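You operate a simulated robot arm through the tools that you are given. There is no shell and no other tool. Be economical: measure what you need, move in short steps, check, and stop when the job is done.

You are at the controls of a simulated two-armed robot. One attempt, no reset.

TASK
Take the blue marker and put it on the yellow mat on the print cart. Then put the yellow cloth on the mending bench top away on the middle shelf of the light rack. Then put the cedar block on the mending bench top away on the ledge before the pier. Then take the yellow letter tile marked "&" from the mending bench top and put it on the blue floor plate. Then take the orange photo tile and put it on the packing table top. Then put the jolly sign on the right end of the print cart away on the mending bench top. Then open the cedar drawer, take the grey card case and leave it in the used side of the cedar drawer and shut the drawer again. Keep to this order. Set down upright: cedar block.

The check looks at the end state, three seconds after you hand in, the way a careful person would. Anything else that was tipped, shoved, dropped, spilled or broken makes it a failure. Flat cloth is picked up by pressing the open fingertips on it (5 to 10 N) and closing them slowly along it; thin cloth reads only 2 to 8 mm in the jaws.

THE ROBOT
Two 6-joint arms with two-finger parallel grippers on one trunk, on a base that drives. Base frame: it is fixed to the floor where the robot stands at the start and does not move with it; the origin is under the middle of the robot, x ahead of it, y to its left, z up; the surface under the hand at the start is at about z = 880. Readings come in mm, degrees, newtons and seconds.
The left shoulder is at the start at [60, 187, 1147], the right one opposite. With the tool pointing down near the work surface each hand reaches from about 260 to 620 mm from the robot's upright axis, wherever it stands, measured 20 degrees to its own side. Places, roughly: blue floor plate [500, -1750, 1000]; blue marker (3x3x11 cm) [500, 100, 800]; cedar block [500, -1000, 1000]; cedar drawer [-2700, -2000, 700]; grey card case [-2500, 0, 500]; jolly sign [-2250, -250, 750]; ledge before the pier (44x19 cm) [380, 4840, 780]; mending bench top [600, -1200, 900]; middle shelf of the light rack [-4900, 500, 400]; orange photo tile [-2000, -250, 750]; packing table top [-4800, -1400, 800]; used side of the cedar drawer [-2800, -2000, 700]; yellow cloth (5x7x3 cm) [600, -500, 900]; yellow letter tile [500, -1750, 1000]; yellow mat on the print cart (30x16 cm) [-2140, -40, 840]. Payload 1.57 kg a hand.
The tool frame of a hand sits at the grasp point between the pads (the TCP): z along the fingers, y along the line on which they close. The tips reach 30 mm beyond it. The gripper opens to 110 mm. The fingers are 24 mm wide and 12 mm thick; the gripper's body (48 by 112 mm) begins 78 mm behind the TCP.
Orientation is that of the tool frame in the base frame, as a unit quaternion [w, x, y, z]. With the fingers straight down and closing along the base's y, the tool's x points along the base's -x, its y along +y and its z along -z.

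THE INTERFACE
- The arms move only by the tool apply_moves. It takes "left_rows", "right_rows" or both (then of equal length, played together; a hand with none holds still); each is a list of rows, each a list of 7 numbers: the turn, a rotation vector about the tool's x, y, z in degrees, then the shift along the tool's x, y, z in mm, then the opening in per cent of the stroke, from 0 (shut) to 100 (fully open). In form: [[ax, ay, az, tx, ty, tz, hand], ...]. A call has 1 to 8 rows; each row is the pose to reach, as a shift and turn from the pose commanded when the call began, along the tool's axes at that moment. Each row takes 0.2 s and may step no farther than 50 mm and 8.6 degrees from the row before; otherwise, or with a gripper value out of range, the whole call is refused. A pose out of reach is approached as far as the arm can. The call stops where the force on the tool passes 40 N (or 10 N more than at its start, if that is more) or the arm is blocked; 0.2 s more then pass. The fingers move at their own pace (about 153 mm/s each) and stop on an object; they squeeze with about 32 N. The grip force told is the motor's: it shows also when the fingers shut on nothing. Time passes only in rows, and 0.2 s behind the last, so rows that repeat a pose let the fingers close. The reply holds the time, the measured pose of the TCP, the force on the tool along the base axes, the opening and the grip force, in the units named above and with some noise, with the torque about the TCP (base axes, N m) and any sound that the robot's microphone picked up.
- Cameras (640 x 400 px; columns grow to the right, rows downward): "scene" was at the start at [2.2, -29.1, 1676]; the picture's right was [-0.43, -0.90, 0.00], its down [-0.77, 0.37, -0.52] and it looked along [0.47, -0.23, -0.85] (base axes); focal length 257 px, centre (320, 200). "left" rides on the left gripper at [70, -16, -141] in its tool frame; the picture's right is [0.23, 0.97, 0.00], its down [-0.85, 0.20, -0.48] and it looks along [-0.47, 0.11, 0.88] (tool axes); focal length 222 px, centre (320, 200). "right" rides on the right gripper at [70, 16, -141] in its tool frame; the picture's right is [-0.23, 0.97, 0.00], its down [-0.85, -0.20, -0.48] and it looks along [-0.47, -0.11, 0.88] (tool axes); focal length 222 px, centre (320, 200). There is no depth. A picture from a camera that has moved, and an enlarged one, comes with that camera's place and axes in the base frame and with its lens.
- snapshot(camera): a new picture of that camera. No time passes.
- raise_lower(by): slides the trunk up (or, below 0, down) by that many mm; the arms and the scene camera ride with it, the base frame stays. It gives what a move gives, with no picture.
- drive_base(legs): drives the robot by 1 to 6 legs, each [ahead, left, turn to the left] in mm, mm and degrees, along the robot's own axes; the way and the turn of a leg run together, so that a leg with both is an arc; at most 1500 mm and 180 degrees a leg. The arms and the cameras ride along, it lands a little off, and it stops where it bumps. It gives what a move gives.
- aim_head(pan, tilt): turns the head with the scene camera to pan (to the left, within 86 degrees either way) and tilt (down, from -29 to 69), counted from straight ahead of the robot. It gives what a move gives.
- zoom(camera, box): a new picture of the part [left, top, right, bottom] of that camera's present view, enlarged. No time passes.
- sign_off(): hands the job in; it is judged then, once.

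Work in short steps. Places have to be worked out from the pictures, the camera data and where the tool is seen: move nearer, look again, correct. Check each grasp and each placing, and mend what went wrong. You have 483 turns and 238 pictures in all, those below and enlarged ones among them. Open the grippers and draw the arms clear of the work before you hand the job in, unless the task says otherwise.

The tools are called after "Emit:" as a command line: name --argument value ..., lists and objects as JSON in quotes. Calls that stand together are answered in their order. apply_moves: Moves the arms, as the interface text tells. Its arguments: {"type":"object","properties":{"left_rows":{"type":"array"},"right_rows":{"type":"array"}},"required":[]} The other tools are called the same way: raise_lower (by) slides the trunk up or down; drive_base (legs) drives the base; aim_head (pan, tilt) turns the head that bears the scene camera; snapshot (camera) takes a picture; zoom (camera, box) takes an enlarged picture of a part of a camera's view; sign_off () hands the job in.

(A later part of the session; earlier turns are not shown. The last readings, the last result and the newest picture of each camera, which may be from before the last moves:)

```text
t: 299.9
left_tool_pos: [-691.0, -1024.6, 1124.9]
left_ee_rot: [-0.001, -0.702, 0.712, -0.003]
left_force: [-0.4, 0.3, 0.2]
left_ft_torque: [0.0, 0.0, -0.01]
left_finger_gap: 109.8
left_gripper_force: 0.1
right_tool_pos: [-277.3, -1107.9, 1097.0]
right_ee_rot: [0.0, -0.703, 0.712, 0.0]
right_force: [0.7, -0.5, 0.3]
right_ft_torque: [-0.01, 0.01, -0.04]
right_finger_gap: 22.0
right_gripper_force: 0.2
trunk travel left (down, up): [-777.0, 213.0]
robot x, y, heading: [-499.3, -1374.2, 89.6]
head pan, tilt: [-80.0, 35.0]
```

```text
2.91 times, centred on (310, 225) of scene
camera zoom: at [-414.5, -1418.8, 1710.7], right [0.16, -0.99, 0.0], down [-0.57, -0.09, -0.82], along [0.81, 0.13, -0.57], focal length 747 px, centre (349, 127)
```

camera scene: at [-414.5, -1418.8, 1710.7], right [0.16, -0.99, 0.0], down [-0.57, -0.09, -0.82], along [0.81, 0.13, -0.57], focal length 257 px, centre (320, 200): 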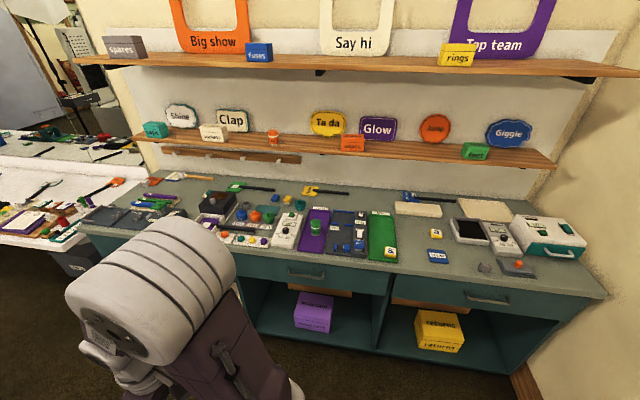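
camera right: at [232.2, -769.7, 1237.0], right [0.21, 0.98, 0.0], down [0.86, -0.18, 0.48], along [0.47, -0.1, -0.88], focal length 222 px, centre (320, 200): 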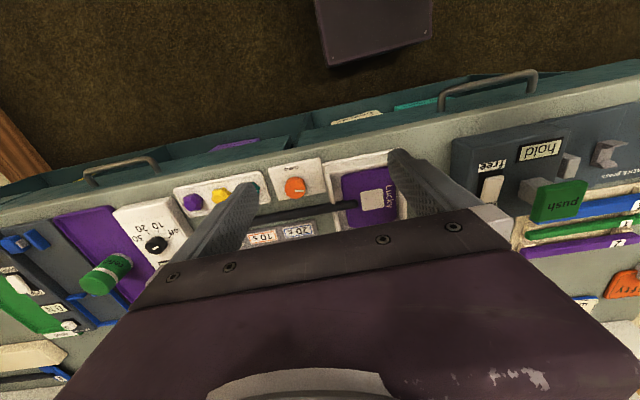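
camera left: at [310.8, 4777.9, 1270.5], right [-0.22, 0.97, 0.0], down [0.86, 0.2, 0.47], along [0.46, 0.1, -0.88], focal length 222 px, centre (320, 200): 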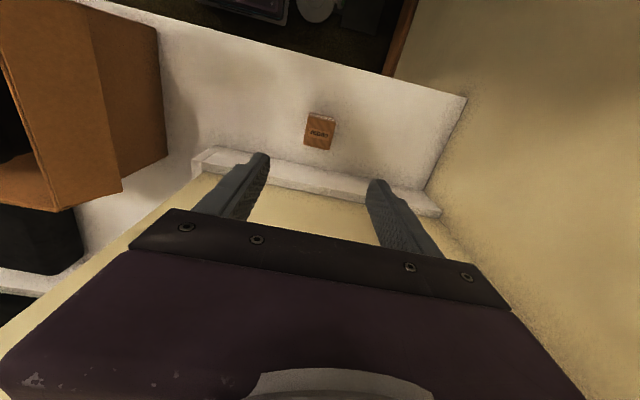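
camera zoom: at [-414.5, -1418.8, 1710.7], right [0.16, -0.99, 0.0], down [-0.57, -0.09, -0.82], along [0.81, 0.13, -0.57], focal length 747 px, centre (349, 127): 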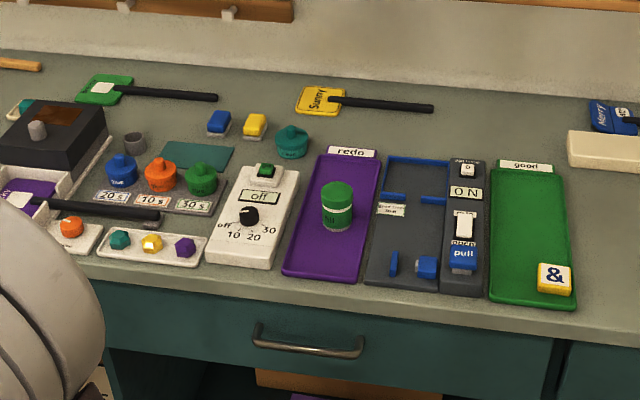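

The "&" tile lies on the green plate at about (403, -1597); the blue "stand" plate is at about (420, -1798). I go there to use the right hand.

Emit:
drive_base --legs '[[0, 0, -89.5], [0, -140, 0], [480, 0, 0]]'

Emit:
aim_head --pan -20 --tilt 50

Emit:
snapshot --camera "scene"

Emit:
snapshot --camera "right"

```text
t: 307.6
left_tool_pos: [323.0, -1350.1, 1124.9]
left_ee_rot: [-0.002, 0.018, 1.0, -0.001]
left_force: [0.3, 0.4, 0.2]
left_ft_torque: [0.01, 0.0, -0.03]
left_finger_gap: 110.1
left_gripper_force: 0.1
right_tool_pos: [232.6, -1760.9, 1098.1]
right_ee_rot: [0.001, 0.015, 1.0, 0.0]
right_force: [-0.4, -1.3, 0.5]
right_ft_torque: [0.01, -0.01, 0.02]
right_finger_gap: 22.0
right_gripper_force: 0.0
trunk travel left (down, up): [-777.0, 213.0]
robot x, y, heading: [-28.5, -1530.7, -1.9]
head pan, tilt: [-80.0, 35.0]
```

```text
t: 308.9
left_tool_pos: [323.8, -1350.3, 1125.5]
left_ee_rot: [-0.003, 0.017, 1.0, -0.002]
left_force: [0.6, 0.1, -0.5]
left_ft_torque: [-0.01, 0.01, 0.0]
left_finger_gap: 109.7
left_gripper_force: 0.1
right_tool_pos: [234.1, -1761.7, 1097.3]
right_ee_rot: [0.0, 0.016, 1.0, 0.0]
right_force: [0.0, -0.5, -0.8]
right_ft_torque: [0.03, -0.04, 0.0]
right_finger_gap: 21.9
right_gripper_force: 0.0
trunk travel left (down, up): [-777.0, 213.0]
robot x, y, heading: [-25.4, -1534.5, -1.8]
head pan, tilt: [-20.0, 50.0]
```

```text
160 pictures are left
camera scene: at [-15.2, -1558.4, 1689.0], right [-0.37, -0.93, 0.0], down [-0.71, 0.28, -0.64], along [0.6, -0.24, -0.77], focal length 257 px, centre (320, 200)
```

scene: 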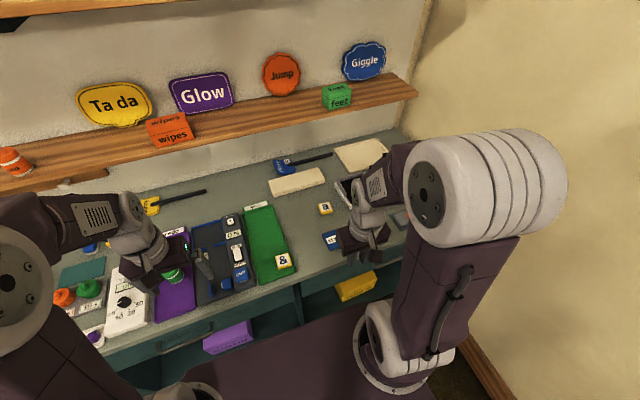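

```text
159 pictures are left
camera right: at [163.7, -1743.5, 1238.7], right [0.26, 0.97, 0.0], down [0.85, -0.23, 0.48], along [0.46, -0.12, -0.88], focal length 222 px, centre (320, 200)
```

right: 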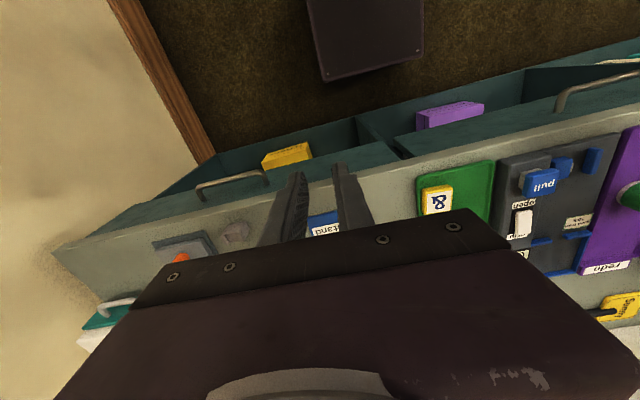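

I move the right hand over the tile.

Emit:
apply_moves --right_rows '[[0, 0, 0, -32, 34, 0, 40], [0, 0, 0, -64, 68, 0, 70], [0, 0, 0, -96, 102, 0, 70], [0, 0, 0, -130, 136, 0, 70], [0, 0, 0, -161, 171, 20, 70]]'

Emit:
snapshot --camera "right"

```text
refused: row 5 steps farther than a row can; nothing moved
```

```text
158 pictures are left
camera right: at [163.7, -1743.5, 1238.7], right [0.26, 0.97, 0.0], down [0.85, -0.23, 0.48], along [0.46, -0.12, -0.88], focal length 222 px, centre (320, 200)
```

right: 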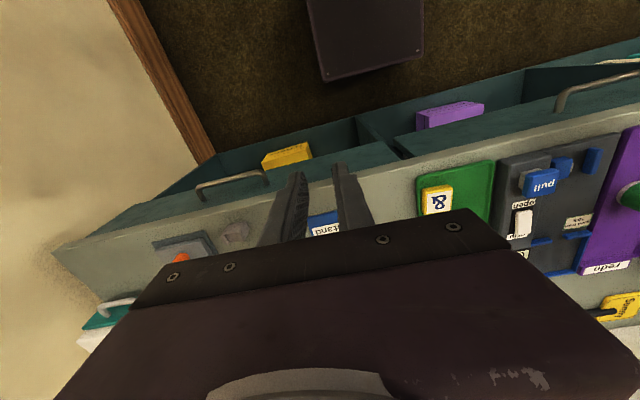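

One step was slightly too long; again with six rows.

Emit:
apply_moves --right_rows '[[0, 0, 0, -28, 29, 0, 40], [0, 0, 0, -55, 58, 0, 70], [0, 0, 0, -82, 87, 0, 70], [0, 0, 0, -109, 116, 0, 70], [0, 0, 0, -136, 145, 0, 70], [0, 0, 0, -161, 171, 0, 70]]'

Emit:
snapshot --camera "right"

```text
t: 310.3
left_tool_pos: [323.9, -1349.8, 1124.4]
left_ee_rot: [-0.004, 0.017, 1.0, -0.003]
left_force: [0.9, -0.5, 0.3]
left_ft_torque: [-0.02, -0.01, 0.02]
left_finger_gap: 110.0
left_gripper_force: 0.1
right_tool_pos: [402.1, -1593.9, 1096.4]
right_ee_rot: [-0.001, 0.016, 1.0, -0.001]
right_force: [0.3, 0.6, 0.1]
right_ft_torque: [0.0, -0.01, 0.0]
right_finger_gap: 76.9
right_gripper_force: 0.0
trunk travel left (down, up): [-777.0, 213.0]
robot x, y, heading: [-27.8, -1532.1, -2.0]
head pan, tilt: [-20.0, 50.0]
```

```text
157 pictures are left
camera right: at [331.7, -1575.5, 1237.8], right [0.26, 0.97, 0.0], down [0.85, -0.23, 0.48], along [0.46, -0.12, -0.88], focal length 222 px, centre (320, 200)
```

right: 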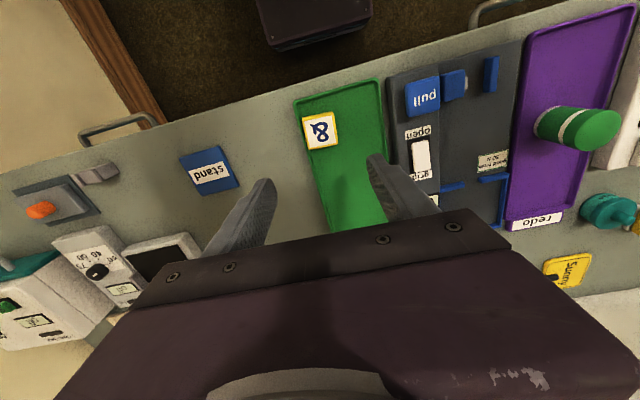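

I enlarge to measure the tile and plate edges.

Emit:
zoom --camera "right" --box '[270, 80, 400, 180]'

Emit:
zoom --camera "right" --box '[160, 120, 290, 220]'

```text
4.00 times, centred on (335, 130) of right
camera zoom: at [331.7, -1575.5, 1237.8], right [0.26, 0.97, 0.0], down [0.85, -0.23, 0.48], along [0.46, -0.12, -0.88], focal length 888 px, centre (260, 480)
```

zoom: 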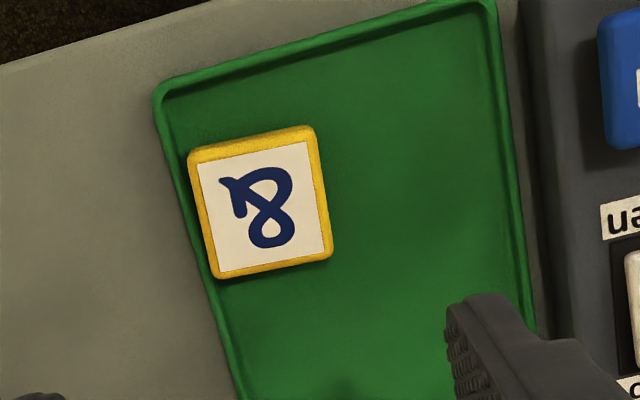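

```text
4.00 times, centred on (225, 170) of right
camera zoom: at [331.7, -1575.5, 1237.8], right [0.26, 0.97, 0.0], down [0.85, -0.23, 0.48], along [0.46, -0.12, -0.88], focal length 888 px, centre (700, 320)
```

zoom: 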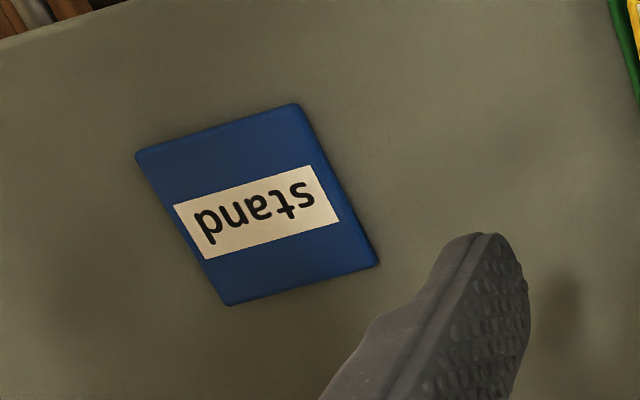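

The tile lies in a shallow tray close to its right rim, so I'll grip it along x. I turn the right hand by -87° above it.

Emit:
apply_moves --right_rows '[[0, 0, -8.5, 1, 1, 0, 80], [0, 0, -17, 2, 2, 0, 80], [0, 0, -25.5, 3, 3, 0, 80], [0, 0, -34, 4, 4, 0, 80], [0, 0, -42.5, 5, 4, 0, 80], [0, 0, -51, 5, 4, 0, 80], [0, 0, -59.5, 5, 4, 0, 80], [0, 0, -68, 5, 4, 0, 80]]'

Emit:
apply_moves --right_rows '[[0, 0, -8, 0, 0, 30, 65], [0, 0, -16, 0, 0, 60, 65], [0, 0, -19.3, 0, 0, 90, 65], [0, 0, -19.3, 0, 0, 90, 65]]'

Emit:
snapshot --camera "right"

```text
t: 312.1
left_tool_pos: [324.0, -1350.0, 1125.6]
left_ee_rot: [-0.003, 0.018, 1.0, -0.001]
left_force: [-0.4, 0.3, -0.2]
left_ft_torque: [0.05, 0.0, 0.0]
left_finger_gap: 110.0
left_gripper_force: 0.1
right_tool_pos: [395.8, -1591.8, 1097.2]
right_ee_rot: [0.0, -0.547, 0.837, 0.0]
right_force: [0.6, 0.3, 0.6]
right_ft_torque: [0.0, 0.01, -0.02]
right_finger_gap: 88.0
right_gripper_force: 0.0
trunk travel left (down, up): [-777.0, 213.0]
robot x, y, heading: [-30.3, -1531.4, -1.7]
head pan, tilt: [-20.0, 50.0]
```

```text
t: 313.1
left_tool_pos: [324.2, -1350.4, 1125.0]
left_ee_rot: [-0.004, 0.017, 1.0, -0.002]
left_force: [0.7, -0.4, 0.1]
left_ft_torque: [-0.03, -0.02, 0.0]
left_finger_gap: 109.9
left_gripper_force: 0.2
right_tool_pos: [395.3, -1593.2, 1006.7]
right_ee_rot: [0.0, -0.679, 0.734, 0.0]
right_force: [-0.3, -0.2, -0.3]
right_ft_torque: [0.02, -0.01, 0.0]
right_finger_gap: 71.4
right_gripper_force: 0.0
trunk travel left (down, up): [-777.0, 213.0]
robot x, y, heading: [-27.3, -1530.9, -2.1]
head pan, tilt: [-20.0, 50.0]
```

```text
154 pictures are left
camera right: at [372.1, -1662.4, 1147.9], right [-0.95, 0.3, 0.0], down [0.26, 0.84, 0.48], along [0.14, 0.46, -0.88], focal length 222 px, centre (320, 200)
```

right: 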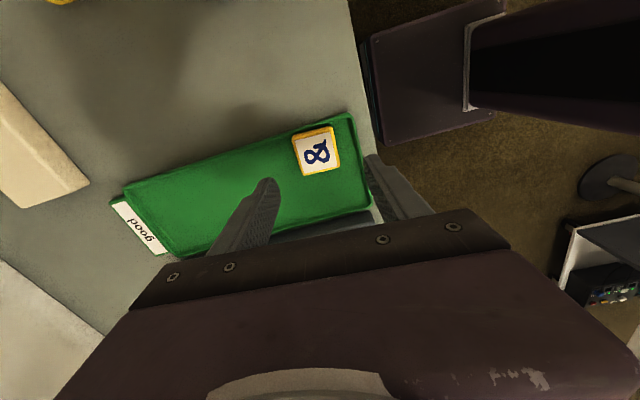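

Centred on the tile at (397, -1593). I narrow the opening to 55 mm so the near finger fits inside the rim, and descend to TCP 921.

Emit:
apply_moves --right_rows '[[0, 0, 0, 0, -1.5, 20, 50], [0, 0, 0, 0, -1.5, 45, 50], [0, 0, 0, 0, -1.5, 65, 50], [0, 0, 0, 0, -1.5, 76, 50]]'

Emit:
zoom --camera "right" --box '[220, 100, 440, 240]'

```text
t: 314.1
left_tool_pos: [322.2, -1350.4, 1126.3]
left_ee_rot: [-0.003, 0.017, 1.0, -0.002]
left_force: [-0.7, 0.8, 0.5]
left_ft_torque: [0.01, 0.01, 0.0]
left_finger_gap: 109.9
left_gripper_force: 0.0
right_tool_pos: [395.6, -1592.7, 932.0]
right_ee_rot: [0.003, -0.679, 0.734, -0.001]
right_force: [-0.2, -0.6, 10.9]
right_ft_torque: [-0.03, -0.32, 0.01]
right_finger_gap: 54.9
right_gripper_force: 0.0
trunk travel left (down, up): [-777.0, 213.0]
robot x, y, heading: [-25.2, -1535.1, -1.8]
head pan, tilt: [-20.0, 50.0]
```

```text
2.86 times, centred on (330, 170) of right
camera zoom: at [372.4, -1660.3, 1072.7], right [-0.95, 0.3, 0.0], down [0.26, 0.84, 0.48], along [0.15, 0.46, -0.88], focal length 635 px, centre (291, 286)
```

zoom: 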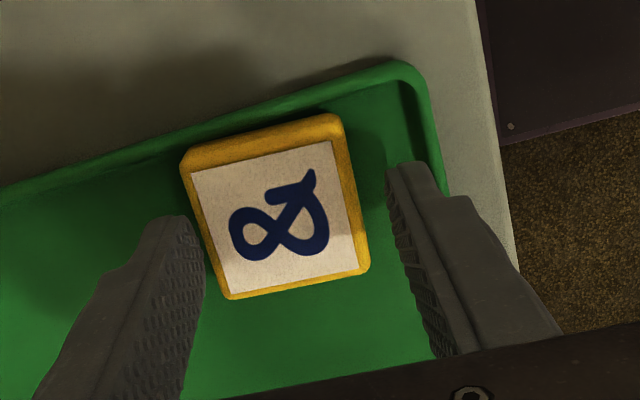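

The far finger is standing on the tile's edge (contact at +29 mm). I rise, shift 6 mm further from me, and go down again.

Emit:
apply_moves --right_rows '[[0, 0, 0, 0, 0, -8, 50], [0, 0, 0, 0, -6, -8, 50], [0, 0, 0, 0, -6, 0, 50], [0, 0, 0, 0, -6, 5, 50], [0, 0, 0, 0, -6, 9, 50]]'

Emit:
zoom --camera "right" --box '[220, 100, 440, 240]'

```text
t: 315.3
left_tool_pos: [325.2, -1350.1, 1125.6]
left_ee_rot: [-0.004, 0.018, 1.0, -0.002]
left_force: [0.0, 0.2, 0.2]
left_ft_torque: [0.01, 0.01, -0.01]
left_finger_gap: 110.2
left_gripper_force: 0.1
right_tool_pos: [402.9, -1593.2, 921.1]
right_ee_rot: [0.0, -0.678, 0.735, 0.0]
right_force: [-0.1, 0.3, 0.4]
right_ft_torque: [0.0, 0.03, 0.0]
right_finger_gap: 55.0
right_gripper_force: 0.1
trunk travel left (down, up): [-777.0, 213.0]
robot x, y, heading: [-26.2, -1534.6, -1.8]
head pan, tilt: [-20.0, 50.0]
```

```text
2.86 times, centred on (330, 170) of right
camera zoom: at [380.2, -1660.5, 1063.0], right [-0.95, 0.3, 0.0], down [0.27, 0.84, 0.48], along [0.14, 0.46, -0.88], focal length 635 px, centre (291, 286)
```

zoom: 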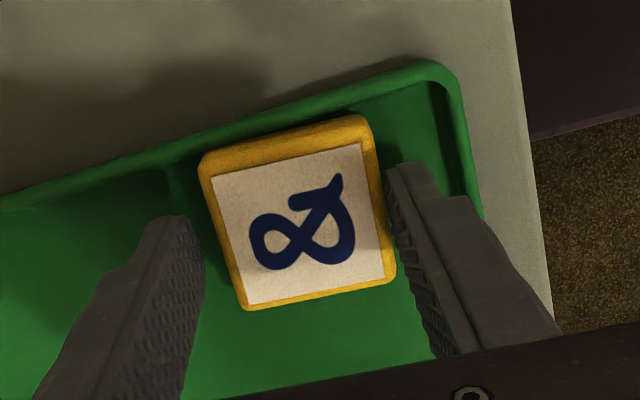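

Now it straddles the tile. I close and lift.

Emit:
apply_moves --right_rows '[[0, 0, 0, 0, 0, 0, 45], [0, 0, 0, 0, 0, 0, 40], [0, 0, 0, 0, 0, 0, 20], [0, 0, 0, 0, 0, 0, 0], [0, 0, 0, 0, 0, 0, 0]]'

Emit:
apply_moves --right_rows '[[0, 0, 0, 0, 0, -10, 0], [0, 0, 0, 0, 0, -40, 0], [0, 0, 0, 0, 0, -80, 0], [0, 0, 0, 0, 0, -110, 0]]'

Emit:
snapshot --camera "right"

```text
t: 316.5
left_tool_pos: [323.7, -1350.1, 1124.5]
left_ee_rot: [-0.003, 0.018, 1.0, -0.001]
left_force: [-0.3, -0.9, -0.7]
left_ft_torque: [0.0, 0.0, 0.02]
left_finger_gap: 109.9
left_gripper_force: 0.0
right_tool_pos: [402.9, -1592.2, 922.3]
right_ee_rot: [0.0, -0.679, 0.734, 0.0]
right_force: [0.4, 0.0, 0.6]
right_ft_torque: [-0.02, 0.03, 0.0]
right_finger_gap: 46.8
right_gripper_force: 32.4
trunk travel left (down, up): [-777.0, 213.0]
robot x, y, heading: [-26.9, -1530.7, -2.0]
head pan, tilt: [-20.0, 50.0]
```

```text
t: 317.5
left_tool_pos: [324.6, -1350.0, 1125.6]
left_ee_rot: [-0.004, 0.017, 1.0, -0.002]
left_force: [1.0, 0.4, 0.0]
left_ft_torque: [-0.01, -0.05, -0.01]
left_finger_gap: 109.9
left_gripper_force: 0.0
right_tool_pos: [402.3, -1592.8, 1031.5]
right_ee_rot: [0.0, -0.679, 0.734, 0.0]
right_force: [0.2, -0.7, -0.1]
right_ft_torque: [-0.04, 0.0, 0.02]
right_finger_gap: 46.6
right_gripper_force: 31.7
trunk travel left (down, up): [-777.0, 213.0]
robot x, y, heading: [-28.3, -1531.2, -1.7]
head pan, tilt: [-20.0, 50.0]
```

```text
151 pictures are left
camera right: at [379.8, -1660.6, 1173.6], right [-0.95, 0.3, 0.0], down [0.27, 0.84, 0.48], along [0.14, 0.46, -0.88], focal length 222 px, centre (320, 200)
```

right: 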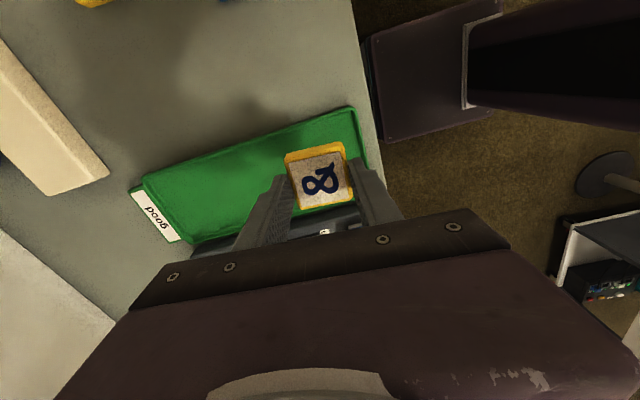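

Held. The blue "stand" plate is square, centred at (417, -1791). I carry the tile there, aligning the hand with it.

Emit:
apply_moves --right_rows '[[0, 0, -1, 40, -6, 0, 0], [0, 0, -2, 80, -12, 0, 0], [0, 0, -3, 120, -18, 0, 0], [0, 0, -4, 160, -24, 0, 0], [0, 0, -4.5, 196, -30.4, 0, 0], [0, 0, -4.5, 196, -30.4, 30, 0]]'

Emit:
snapshot --camera "right"

```text
t: 318.9
left_tool_pos: [324.9, -1349.4, 1125.3]
left_ee_rot: [-0.002, 0.017, 1.0, -0.002]
left_force: [0.1, -0.5, -0.1]
left_ft_torque: [0.0, 0.01, 0.03]
left_finger_gap: 110.0
left_gripper_force: 0.0
right_tool_pos: [420.6, -1789.9, 1005.0]
right_ee_rot: [-0.001, 0.707, -0.707, -0.001]
right_force: [0.9, 0.1, -0.4]
right_ft_torque: [0.0, -0.03, 0.04]
right_finger_gap: 46.7
right_gripper_force: 31.9
trunk travel left (down, up): [-777.0, 213.0]
robot x, y, heading: [-28.2, -1534.7, -1.9]
head pan, tilt: [-20.0, 50.0]
```

```text
150 pictures are left
camera right: at [403.2, -1859.9, 1144.9], right [-0.97, 0.23, 0.0], down [0.2, 0.86, 0.48], along [0.11, 0.47, -0.88], focal length 222 px, centre (320, 200)
```

right: 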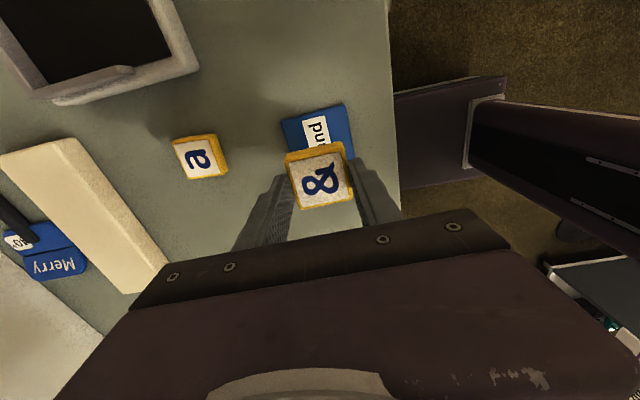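

Aligned; I correct 3 mm and descend to just above the plate, then feel for contact.

Emit:
apply_moves --right_rows '[[0, 0, 0, 2, 3, 30, 0], [0, 0, 0, 2, 3, 55, 0], [0, 0, 0, 2, 3, 70, 0], [0, 0, 0, 2, 3, 74, 0], [0, 0, 0, 2, 3, 77, 0], [0, 0, 0, 2, 3, 80, 0]]'

```text
t: 320.3
left_tool_pos: [323.4, -1350.2, 1125.0]
left_ee_rot: [-0.002, 0.017, 1.0, -0.002]
left_force: [-0.6, 0.0, 0.5]
left_ft_torque: [0.0, -0.02, -0.01]
left_finger_gap: 110.0
left_gripper_force: 0.1
right_tool_pos: [415.3, -1791.8, 925.2]
right_ee_rot: [0.001, -0.707, 0.707, -0.003]
right_force: [0.9, -1.5, 17.7]
right_ft_torque: [-0.04, 0.12, 0.01]
right_finger_gap: 46.7
right_gripper_force: 31.8
trunk travel left (down, up): [-777.0, 213.0]
robot x, y, heading: [-33.6, -1532.6, -1.7]
head pan, tilt: [-20.0, 50.0]
```

Contact at 18 N. I release and rise, then check.

Emit:
apply_moves --right_rows '[[0, 0, 0, 0, 0, -1, 20], [0, 0, 0, 0, 0, -1, 44], [0, 0, 0, 0, 0, -1, 50], [0, 0, 0, 0, 0, -1, 60], [0, 0, 0, 0, 0, -15, 60], [0, 0, 0, 0, 0, -60, 60], [0, 0, 0, 0, 0, -105, 60]]'

Emit:
snapshot --camera "right"

```text
t: 321.9
left_tool_pos: [322.7, -1350.0, 1125.7]
left_ee_rot: [-0.003, 0.017, 1.0, -0.002]
left_force: [0.3, -0.2, -0.1]
left_ft_torque: [0.01, -0.02, -0.01]
left_finger_gap: 109.9
left_gripper_force: 0.0
right_tool_pos: [413.8, -1792.4, 1028.4]
right_ee_rot: [0.0, 0.707, -0.707, 0.0]
right_force: [-0.7, 0.5, 1.0]
right_ft_torque: [0.01, -0.01, 0.0]
right_finger_gap: 66.0
right_gripper_force: 0.0
trunk travel left (down, up): [-777.0, 213.0]
robot x, y, heading: [-29.5, -1532.8, -1.8]
head pan, tilt: [-20.0, 50.0]
```

```text
149 pictures are left
camera right: at [396.4, -1862.4, 1169.9], right [-0.97, 0.23, 0.0], down [0.2, 0.86, 0.48], along [0.11, 0.47, -0.88], focal length 222 px, centre (320, 200)
```

right: 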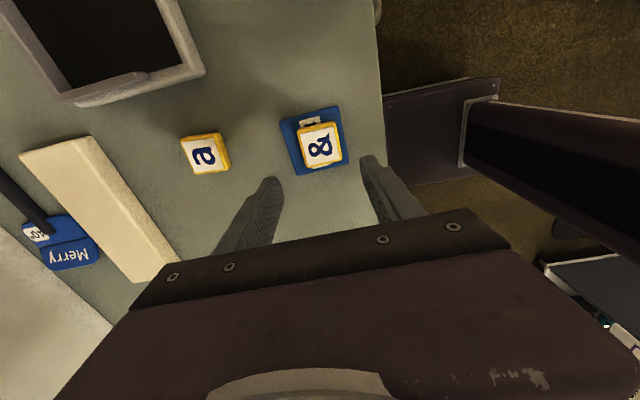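

The "&" tile is on the blue plate. I retract the right arm and restore its orientation.

Emit:
apply_moves --right_rows '[[0, 0, 0, -5, 25, -30, 60], [0, 0, 8.5, -10, 55, -50, 80], [0, 0, 17, -15, 85, -65, 100], [0, 0, 25.5, -20, 115, -70, 100], [0, 0, 34, -25, 144, -70, 100], [0, 0, 42.5, -27, 144, -70, 100], [0, 0, 51, -27, 144, -70, 100], [0, 0, 59.5, -27, 144, -70, 100]]'

Emit:
apply_moves --right_rows '[[0, 0, 8, 0, 0, 0, 100], [0, 0, 16, 0, 0, 0, 100], [0, 0, 24, 0, 0, 0, 100], [0, 0, 29, 0, 0, 0, 100]]'

Emit:
drive_base --legs '[[-450, 0, 1.8], [0, 1450, 0], [0, 0, 90]]'

```text
t: 323.7
left_tool_pos: [322.6, -1350.0, 1125.0]
left_ee_rot: [-0.003, 0.017, 1.0, -0.002]
left_force: [-1.1, 0.4, 0.1]
left_ft_torque: [-0.01, -0.01, -0.05]
left_finger_gap: 109.8
left_gripper_force: 0.0
right_tool_pos: [270.3, -1765.6, 1097.9]
right_ee_rot: [-0.001, -0.262, 0.965, 0.0]
right_force: [-0.4, 0.0, 0.8]
right_ft_torque: [-0.03, 0.02, 0.02]
right_finger_gap: 110.1
right_gripper_force: 0.1
trunk travel left (down, up): [-777.0, 213.0]
robot x, y, heading: [-23.3, -1533.8, -1.8]
head pan, tilt: [-20.0, 50.0]
```

```text
t: 324.7
left_tool_pos: [323.1, -1350.5, 1124.7]
left_ee_rot: [-0.003, 0.017, 1.0, -0.002]
left_force: [0.0, 0.0, 0.1]
left_ft_torque: [-0.01, 0.03, 0.01]
left_finger_gap: 109.6
left_gripper_force: 0.1
right_tool_pos: [271.7, -1765.8, 1098.0]
right_ee_rot: [-0.001, -0.012, 1.0, 0.0]
right_force: [-0.7, -0.4, 0.4]
right_ft_torque: [-0.01, 0.0, -0.01]
right_finger_gap: 109.9
right_gripper_force: 0.1
trunk travel left (down, up): [-777.0, 213.0]
robot x, y, heading: [-29.2, -1529.3, -1.6]
head pan, tilt: [-20.0, 50.0]
```

```text
t: 338.0
left_tool_pos: [-650.0, 268.6, 1126.1]
left_ee_rot: [-0.001, -0.697, 0.717, -0.004]
left_force: [-0.1, -0.3, -0.7]
left_ft_torque: [0.0, -0.04, 0.01]
left_finger_gap: 110.0
left_gripper_force: 0.1
right_tool_pos: [-234.6, 218.0, 1097.7]
right_ee_rot: [-0.001, 0.719, -0.695, 0.0]
right_force: [-0.3, -0.5, 0.1]
right_ft_torque: [0.0, -0.04, -0.01]
right_finger_gap: 110.1
right_gripper_force: 0.0
trunk travel left (down, up): [-777.0, 213.0]
robot x, y, heading: [-464.3, -84.0, 88.9]
head pan, tilt: [-20.0, 50.0]
```

Now to the print cart for the orange photo tile. I go into the aisle again and look at the cart top from nearby.

Emit:
drive_base --legs '[[440, 0, 1.1], [0, 0, 90], [950, 0, 0]]'

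Emit:
aim_head --pan 40 --tilt 40

Emit:
snapshot --camera "scene"

```text
t: 349.1
left_tool_pos: [-1751.1, 173.5, 1124.5]
left_ee_rot: [-0.003, 1.0, -0.003, 0.003]
left_force: [-0.9, 0.4, 0.0]
left_ft_torque: [-0.01, 0.0, 0.01]
left_finger_gap: 109.9
left_gripper_force: 0.1
right_tool_pos: [-1709.8, 589.6, 1098.9]
right_ee_rot: [0.0, 1.0, 0.029, 0.0]
right_force: [0.1, -0.1, 0.2]
right_ft_torque: [-0.02, -0.01, 0.01]
right_finger_gap: 110.1
right_gripper_force: 0.0
trunk travel left (down, up): [-777.0, 213.0]
robot x, y, heading: [-1409.0, 364.0, 179.9]
head pan, tilt: [-20.0, 50.0]
```

```text
t: 350.4
left_tool_pos: [-1750.5, 173.3, 1125.4]
left_ee_rot: [-0.002, 1.0, -0.003, 0.003]
left_force: [0.1, 0.5, -0.1]
left_ft_torque: [0.02, 0.04, 0.01]
left_finger_gap: 109.9
left_gripper_force: 0.1
right_tool_pos: [-1712.1, 588.5, 1097.2]
right_ee_rot: [0.0, 1.0, 0.029, 0.0]
right_force: [0.5, -0.4, -0.6]
right_ft_torque: [-0.01, 0.01, 0.0]
right_finger_gap: 110.0
right_gripper_force: 0.0
trunk travel left (down, up): [-777.0, 213.0]
robot x, y, heading: [-1405.2, 364.1, 179.8]
head pan, tilt: [40.0, 40.0]
```

```text
148 pictures are left
camera scene: at [-1409.6, 311.1, 1703.1], right [-0.64, 0.77, 0.0], down [0.49, 0.41, -0.77], along [-0.59, -0.49, -0.64], focal length 257 px, centre (320, 200)
```

scene: 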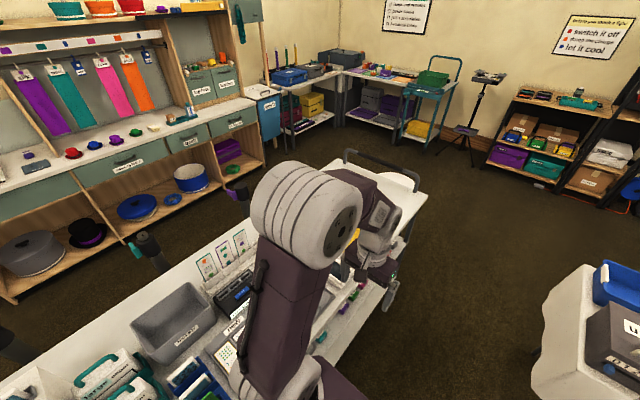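

I enlarge the cart's middle and far part.

Emit:
zoom --camera "scene" --box '[120, 220, 280, 330]'

Emit:
zoom --camera "scene" --box '[260, 140, 440, 340]'

```text
3.64 times, centred on (200, 275) of scene
camera zoom: at [-1409.6, 311.1, 1703.1], right [-0.64, 0.77, 0.0], down [0.49, 0.41, -0.77], along [-0.59, -0.49, -0.64], focal length 933 px, centre (756, -73)
```

zoom: 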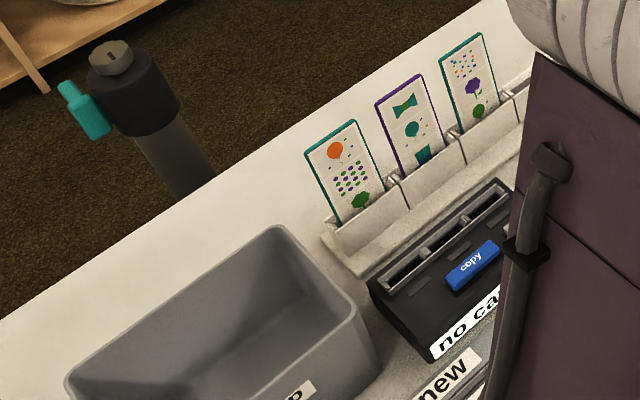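

```text
2.00 times, centred on (350, 240) of scene
camera zoom: at [-1409.6, 311.1, 1703.1], right [-0.64, 0.77, 0.0], down [0.49, 0.41, -0.77], along [-0.59, -0.49, -0.64], focal length 513 px, centre (260, 120)
```

zoom: 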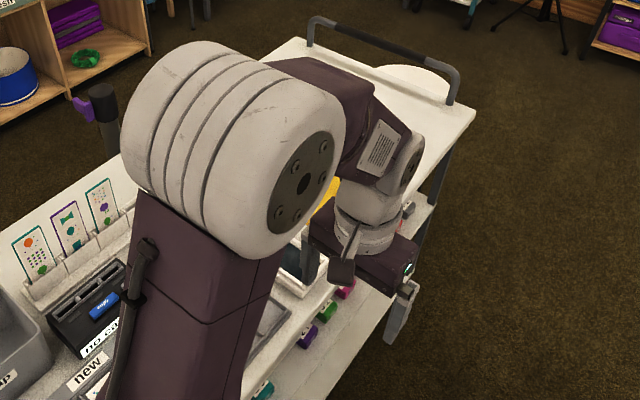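

The arm hides the area. I drive on to x≈-1740 and use the left wrist camera over the cart.

Emit:
drive_base --legs '[[330, 10, 0]]'

Emit:
apply_moves --left_rows '[[0, 0, 0, 45, 15, -10, 100], [0, 0, 0, 60, 60, -20, 100], [0, 0, 0, 60, 105, -30, 100], [0, 0, 0, 60, 150, -30, 100], [0, 0, 0, 60, 195, -30, 100], [0, 0, 0, 60, 240, -30, 100]]'

Emit:
snapshot --camera "left"

Emit:
snapshot --camera "scene"

```text
t: 352.6
left_tool_pos: [-2081.8, 160.7, 1124.8]
left_ee_rot: [-0.001, 1.0, -0.001, 0.003]
left_force: [0.5, 0.2, 0.3]
left_ft_torque: [0.03, 0.04, 0.04]
left_finger_gap: 110.3
left_gripper_force: 0.0
right_tool_pos: [-2042.1, 577.9, 1097.7]
right_ee_rot: [0.0, 1.0, 0.029, -0.001]
right_force: [-0.5, 0.0, 0.2]
right_ft_torque: [0.0, -0.02, 0.02]
right_finger_gap: 110.2
right_gripper_force: 0.1
trunk travel left (down, up): [-777.0, 213.0]
robot x, y, heading: [-1737.4, 356.9, -179.8]
head pan, tilt: [40.0, 40.0]
```

```text
t: 354.0
left_tool_pos: [-2023.9, -80.9, 1153.8]
left_ee_rot: [-0.002, 1.0, -0.001, 0.004]
left_force: [0.0, -1.2, 0.5]
left_ft_torque: [0.0, 0.0, 0.03]
left_finger_gap: 110.4
left_gripper_force: 0.1
right_tool_pos: [-2045.2, 576.3, 1097.7]
right_ee_rot: [-0.001, 1.0, 0.03, 0.001]
right_force: [0.0, -0.6, 0.1]
right_ft_torque: [0.06, -0.03, 0.04]
right_finger_gap: 109.7
right_gripper_force: 0.1
trunk travel left (down, up): [-777.0, 213.0]
robot x, y, heading: [-1739.1, 355.7, -180.0]
head pan, tilt: [40.0, 40.0]
```

```text
145 pictures are left
camera left: at [-1953.9, -65.6, 1296.4], right [0.22, -0.97, 0.0], down [-0.86, -0.2, 0.47], along [-0.46, -0.1, -0.88], focal length 222 px, centre (320, 200)
```

left: 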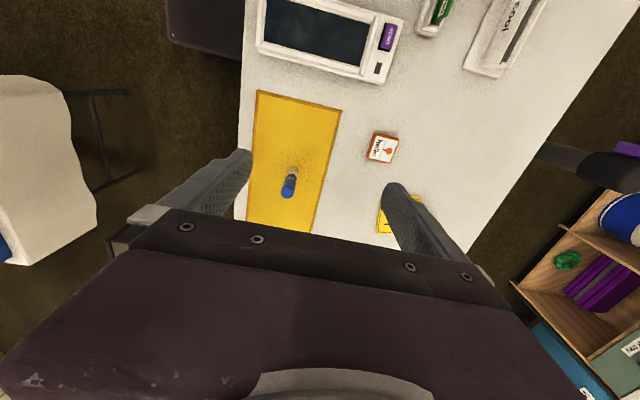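

```text
144 pictures are left
camera scene: at [-1743.9, 298.5, 1703.0], right [-0.64, 0.77, 0.0], down [0.49, 0.41, -0.77], along [-0.59, -0.49, -0.64], focal length 257 px, centre (320, 200)
```

scene: 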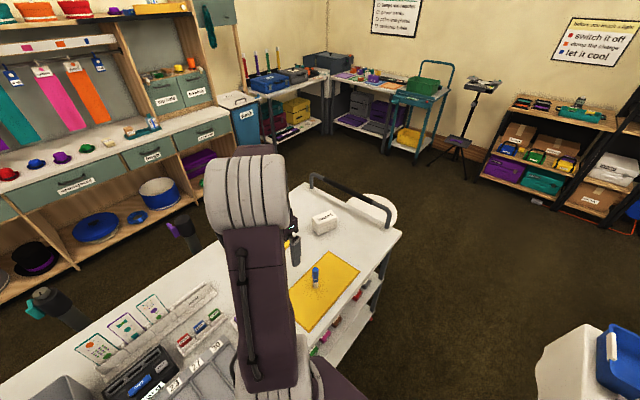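

There's an orange tile at (383,148) beside the mat. I enlarge.

Emit:
zoom --camera "left" --box '[330, 100, 450, 250]'

Emit:
zoom --camera "scene" --box '[130, 200, 420, 370]'

```text
2.67 times, centred on (390, 175) of left
camera zoom: at [-1953.9, -65.6, 1296.4], right [0.22, -0.97, 0.0], down [-0.86, -0.2, 0.47], along [-0.46, -0.1, -0.88], focal length 592 px, centre (133, 267)
```

zoom: 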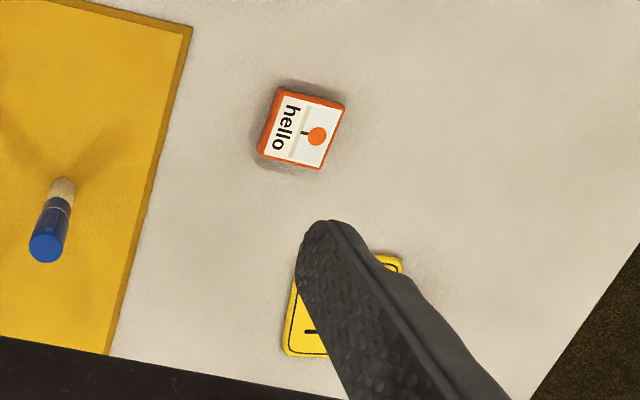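

```text
2.21 times, centred on (275, 285) of scene
camera zoom: at [-1743.9, 298.5, 1703.0], right [-0.64, 0.77, 0.0], down [0.49, 0.41, -0.77], along [-0.59, -0.49, -0.64], focal length 566 px, centre (419, 12)
```

zoom: 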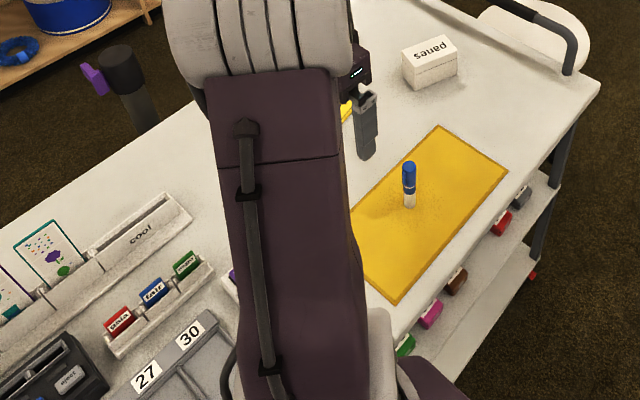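

It's the orange photo tile ("hello"), square to the cart, at about (-2042, -214). I move the hand above and down partway.

Emit:
apply_moves --left_rows '[[0, 0, 0, -6, 44, 0, 80], [0, 0, 0, -12, 88, 0, 80], [0, 0, 0, -18, 133, 0, 80], [0, 0, 0, -18, 133, 45, 80], [0, 0, 0, -18, 133, 90, 80], [0, 0, 0, -18, 133, 135, 80], [0, 0, 0, -18, 133, 175, 80]]'

Emit:
snapshot --camera "left"

```text
t: 355.6
left_tool_pos: [-2040.7, -212.8, 979.3]
left_ee_rot: [-0.003, 1.0, -0.002, 0.004]
left_force: [-0.5, 0.3, -0.4]
left_ft_torque: [-0.01, -0.02, -0.02]
left_finger_gap: 88.0
left_gripper_force: 0.0
right_tool_pos: [-2043.7, 576.3, 1097.3]
right_ee_rot: [0.0, 1.0, 0.029, 0.0]
right_force: [0.3, 0.0, 0.3]
right_ft_torque: [-0.02, -0.02, -0.01]
right_finger_gap: 110.0
right_gripper_force: 0.0
trunk travel left (down, up): [-777.0, 213.0]
robot x, y, heading: [-1741.4, 355.0, -180.0]
head pan, tilt: [40.0, 40.0]
```

```text
141 pictures are left
camera left: at [-1972.2, -197.9, 1121.3], right [0.22, -0.97, 0.0], down [-0.86, -0.2, 0.47], along [-0.46, -0.1, -0.88], focal length 222 px, centre (320, 200)
```

left: 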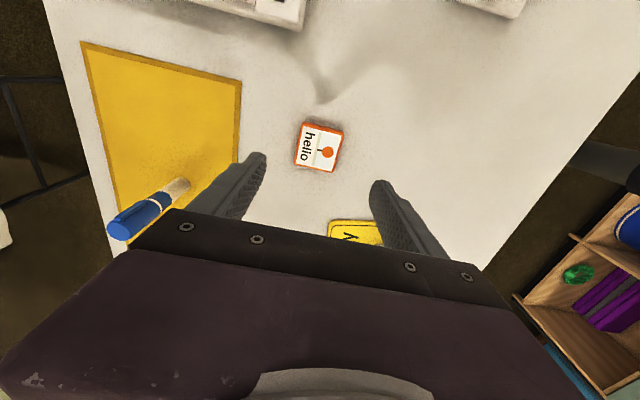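

Centred. I descend to TCP ≈876 and close.

Emit:
apply_moves --left_rows '[[0, 0, 0, -1, -1, 45, 75], [0, 0, 0, -1, -1, 80, 70], [0, 0, 0, -1, -1, 95, 70], [0, 0, 0, -1, -1, 100, 70], [0, 0, 0, -1, -1, 103, 70]]'

Emit:
zoom --camera "left" --box '[220, 110, 440, 250]'

```text
t: 356.8
left_tool_pos: [-2041.7, -209.1, 880.3]
left_ee_rot: [0.002, 1.0, -0.001, 0.001]
left_force: [-0.7, -3.0, 27.2]
left_ft_torque: [1.04, 0.28, -0.03]
left_finger_gap: 74.4
left_gripper_force: 0.1
right_tool_pos: [-2041.8, 579.8, 1098.5]
right_ee_rot: [0.001, 1.0, 0.029, -0.001]
right_force: [-0.5, 0.0, 0.2]
right_ft_torque: [0.01, -0.01, 0.05]
right_finger_gap: 110.0
right_gripper_force: 0.1
trunk travel left (down, up): [-777.0, 213.0]
robot x, y, heading: [-1737.8, 354.8, -179.8]
head pan, tilt: [40.0, 40.0]
```

```text
2.86 times, centred on (330, 180) of left
camera zoom: at [-1971.6, -193.2, 1022.7], right [0.22, -0.97, 0.0], down [-0.86, -0.2, 0.48], along [-0.46, -0.11, -0.88], focal length 635 px, centre (291, 257)
```

zoom: 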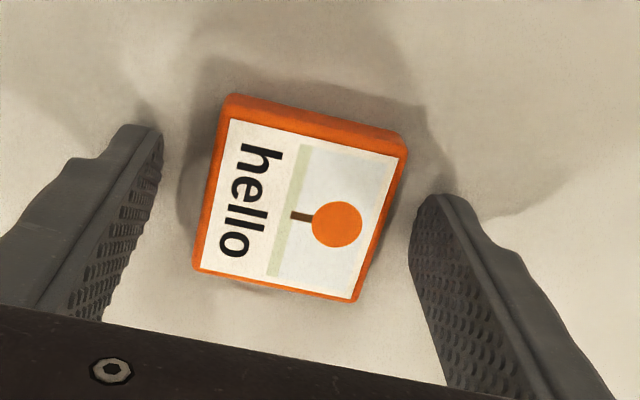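

The tips touch the cart top (z≈850). I ease up 2.5 mm and close.

Emit:
apply_moves --left_rows '[[0, 0, 0, 0, 0, -2, 70], [0, 0, 0, 0, 0, -2.5, 60], [0, 0, 0, 0, 0, -2.5, 50], [0, 0, 0, 0, 0, -2.5, 40], [0, 0, 0, 0, 0, -2.5, 20], [0, 0, 0, 0, 0, -2.5, 0], [0, 0, 0, 0, 0, -2.5, 0]]'

Emit:
apply_moves --left_rows '[[0, 0, 0, 0, 0, -10, 0], [0, 0, 0, 0, 0, -45, 0], [0, 0, 0, 0, 0, -90, 0], [0, 0, 0, 0, 0, -135, 0], [0, 0, 0, 0, 0, -180, 0], [0, 0, 0, 0, 0, -220, 0]]'

Emit:
snapshot --camera "left"

```text
t: 358.4
left_tool_pos: [-2039.7, -208.9, 878.9]
left_ee_rot: [-0.001, 1.0, -0.002, 0.003]
left_force: [2.8, -6.9, 19.9]
left_ft_torque: [-0.68, 0.1, 0.2]
left_finger_gap: 49.0
left_gripper_force: 32.4
right_tool_pos: [-2042.5, 579.1, 1097.6]
right_ee_rot: [0.001, 1.0, 0.03, 0.0]
right_force: [0.2, -0.5, 0.4]
right_ft_torque: [-0.01, 0.05, 0.01]
right_finger_gap: 109.9
right_gripper_force: 0.0
trunk travel left (down, up): [-777.0, 213.0]
robot x, y, heading: [-1740.2, 354.1, -180.0]
head pan, tilt: [40.0, 40.0]
```

```text
t: 359.8
left_tool_pos: [-2043.4, -212.1, 1099.2]
left_ee_rot: [-0.001, 1.0, -0.002, 0.003]
left_force: [0.1, 0.4, -0.9]
left_ft_torque: [0.0, 0.03, -0.01]
left_finger_gap: 49.1
left_gripper_force: 31.8
right_tool_pos: [-2043.9, 578.3, 1098.5]
right_ee_rot: [0.0, 1.0, 0.03, -0.001]
right_force: [-0.3, -0.4, -0.3]
right_ft_torque: [-0.01, 0.0, 0.03]
right_finger_gap: 109.9
right_gripper_force: 0.0
trunk travel left (down, up): [-777.0, 213.0]
robot x, y, heading: [-1741.7, 357.5, -180.1]
head pan, tilt: [40.0, 40.0]
```

```text
139 pictures are left
camera left: at [-1973.2, -197.0, 1241.5], right [0.22, -0.97, 0.0], down [-0.86, -0.2, 0.47], along [-0.46, -0.1, -0.88], focal length 222 px, centre (320, 200)
```

left: 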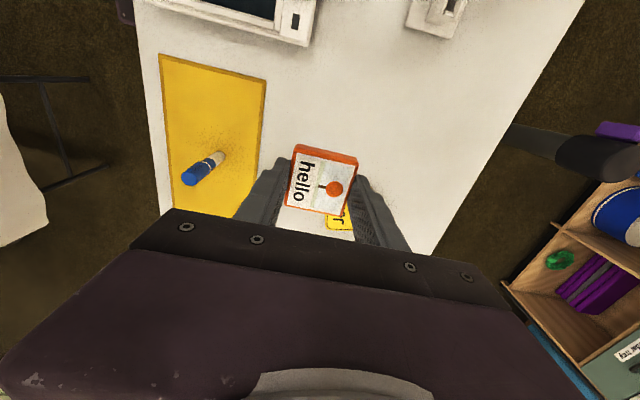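

The tile is held and the marker still stands. I retract and drive on past the cart's end to look at the packing table.

Emit:
apply_moves --left_rows '[[0, 0, 0, -5, -47, 0, 0], [0, 0, 0, -10, -94, 0, 0], [0, 0, 0, -15, -141, 0, 0], [0, 0, 0, -20, -188, 0, 0], [0, 0, 0, -25, -235, 0, 0], [0, 0, 0, -30, -282, 0, 0], [0, 0, 0, -35, -329, 0, 0], [0, 0, 0, -37, -376, 0, 0]]'

Emit:
drive_base --legs '[[1460, -10, 0]]'

Emit:
aim_head --pan 45 --tilt 28

Emit:
snapshot --camera "scene"

```text
t: 361.6
left_tool_pos: [-2078.7, 168.2, 1100.2]
left_ee_rot: [-0.001, 1.0, -0.001, 0.004]
left_force: [-0.1, -0.2, -0.5]
left_ft_torque: [-0.01, -0.01, 0.03]
left_finger_gap: 48.7
left_gripper_force: 31.6
right_tool_pos: [-2044.7, 580.9, 1096.6]
right_ee_rot: [0.001, 1.0, 0.029, 0.001]
right_force: [0.3, 0.8, 0.0]
right_ft_torque: [-0.03, 0.01, 0.0]
right_finger_gap: 110.2
right_gripper_force: 0.0
trunk travel left (down, up): [-777.0, 213.0]
robot x, y, heading: [-1739.5, 356.3, -180.0]
head pan, tilt: [40.0, 40.0]
```

```text
t: 368.8
left_tool_pos: [-3525.3, 142.7, 1099.6]
left_ee_rot: [-0.001, 1.0, 0.013, 0.004]
left_force: [0.5, -0.1, -1.0]
left_ft_torque: [-0.01, -0.01, 0.01]
left_finger_gap: 48.8
left_gripper_force: 31.9
right_tool_pos: [-3503.5, 554.9, 1097.7]
right_ee_rot: [0.0, 0.999, 0.045, 0.001]
right_force: [0.2, 0.5, 0.0]
right_ft_torque: [0.02, -0.03, 0.02]
right_finger_gap: 110.1
right_gripper_force: 0.1
trunk travel left (down, up): [-777.0, 213.0]
robot x, y, heading: [-3191.0, 339.9, -178.3]
head pan, tilt: [40.0, 40.0]
```

```text
t: 369.5
left_tool_pos: [-3526.7, 142.6, 1100.2]
left_ee_rot: [-0.002, 1.0, 0.013, 0.003]
left_force: [-0.5, 0.2, -0.8]
left_ft_torque: [0.02, -0.02, 0.0]
left_finger_gap: 49.0
left_gripper_force: 32.0
right_tool_pos: [-3504.3, 556.4, 1096.6]
right_ee_rot: [0.0, 0.999, 0.045, 0.0]
right_force: [-0.3, -0.5, 0.1]
right_ft_torque: [-0.02, 0.03, 0.03]
right_finger_gap: 109.8
right_gripper_force: 0.0
trunk travel left (down, up): [-777.0, 213.0]
robot x, y, heading: [-3193.1, 340.2, -178.2]
head pan, tilt: [45.0, 28.0]
```

```text
138 pictures are left
camera scene: at [-3193.4, 277.8, 1721.6], right [-0.73, 0.69, 0.0], down [0.32, 0.34, -0.88], along [-0.6, -0.64, -0.47], focal length 257 px, centre (320, 200)
```

scene: 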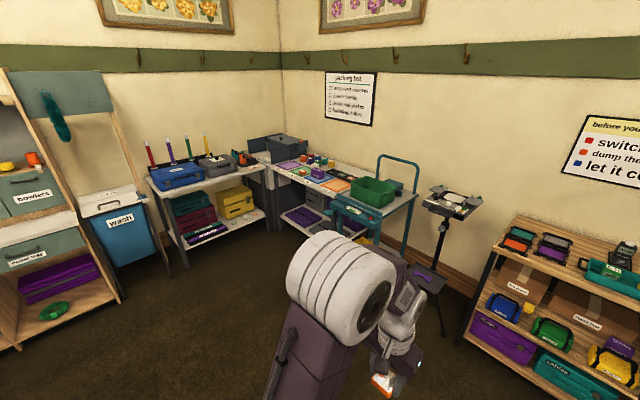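

The packing table (under the "packing list" poster) is at (320,172). I enlarge for free room.

Emit:
zoom --camera "scene" --box '[240, 130, 440, 250]'

```text
3.20 times, centred on (340, 190) of scene
camera zoom: at [-3193.4, 277.8, 1721.6], right [-0.73, 0.69, 0.0], down [0.32, 0.34, -0.88], along [-0.6, -0.64, -0.47], focal length 821 px, centre (256, 232)
```

zoom: 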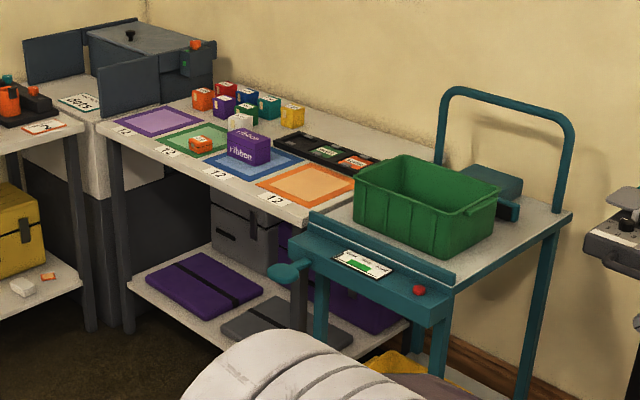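

The table's front edge is x≈-4500, y from -1800 to -970. I strafe left to y≈-1280 and approach to look closer.

Emit:
drive_base --legs '[[0, 0, -1.8], [0, 1500, 0], [0, 120, 0], [800, 0, 0]]'

Emit:
aim_head --pan 0 --tilt 45

Emit:
snapshot --camera "scene"

```text
t: 372.4
left_tool_pos: [-3532.7, -88.4, 1099.7]
left_ee_rot: [0.0, 1.0, -0.005, 0.003]
left_force: [-0.1, 0.1, -0.1]
left_ft_torque: [0.0, 0.0, 0.02]
left_finger_gap: 49.0
left_gripper_force: 32.1
right_tool_pos: [-3496.8, 324.3, 1098.2]
right_ee_rot: [0.0, 1.0, 0.029, 0.001]
right_force: [-0.2, 0.9, 0.5]
right_ft_torque: [-0.03, 0.0, 0.0]
right_finger_gap: 109.8
right_gripper_force: 0.1
trunk travel left (down, up): [-777.0, 213.0]
robot x, y, heading: [-3191.7, 95.4, 179.9]
head pan, tilt: [45.0, 28.0]
stopped in leg 2: the robot was blocked; the commanded pose is now the measured one
```

```text
t: 373.5
left_tool_pos: [-3533.0, -89.3, 1099.4]
left_ee_rot: [-0.001, 1.0, -0.002, 0.003]
left_force: [0.7, -0.5, -0.6]
left_ft_torque: [-0.01, 0.01, 0.02]
left_finger_gap: 49.0
left_gripper_force: 32.0
right_tool_pos: [-3496.9, 322.8, 1097.8]
right_ee_rot: [0.0, 1.0, 0.027, -0.001]
right_force: [-0.5, 0.5, -0.4]
right_ft_torque: [0.0, 0.01, -0.03]
right_finger_gap: 109.8
right_gripper_force: 0.1
trunk travel left (down, up): [-777.0, 213.0]
robot x, y, heading: [-3193.1, 96.4, 179.7]
head pan, tilt: [0.0, 45.0]
```

```text
136 pictures are left
camera scene: at [-3212.4, 99.3, 1695.9], right [0.0, 1.0, 0.0], down [0.71, 0.0, -0.71], along [-0.71, 0.0, -0.71], focal length 257 px, centre (320, 200)
```

scene: 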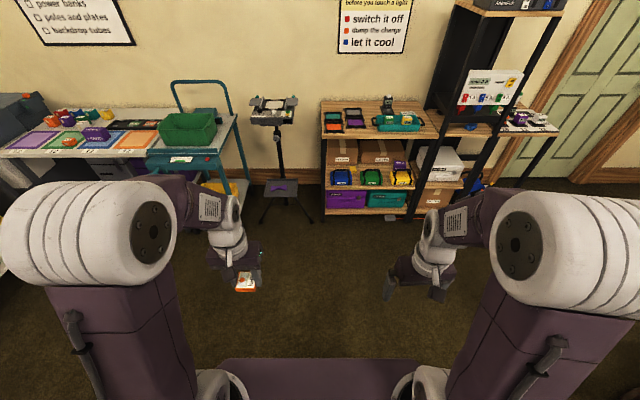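

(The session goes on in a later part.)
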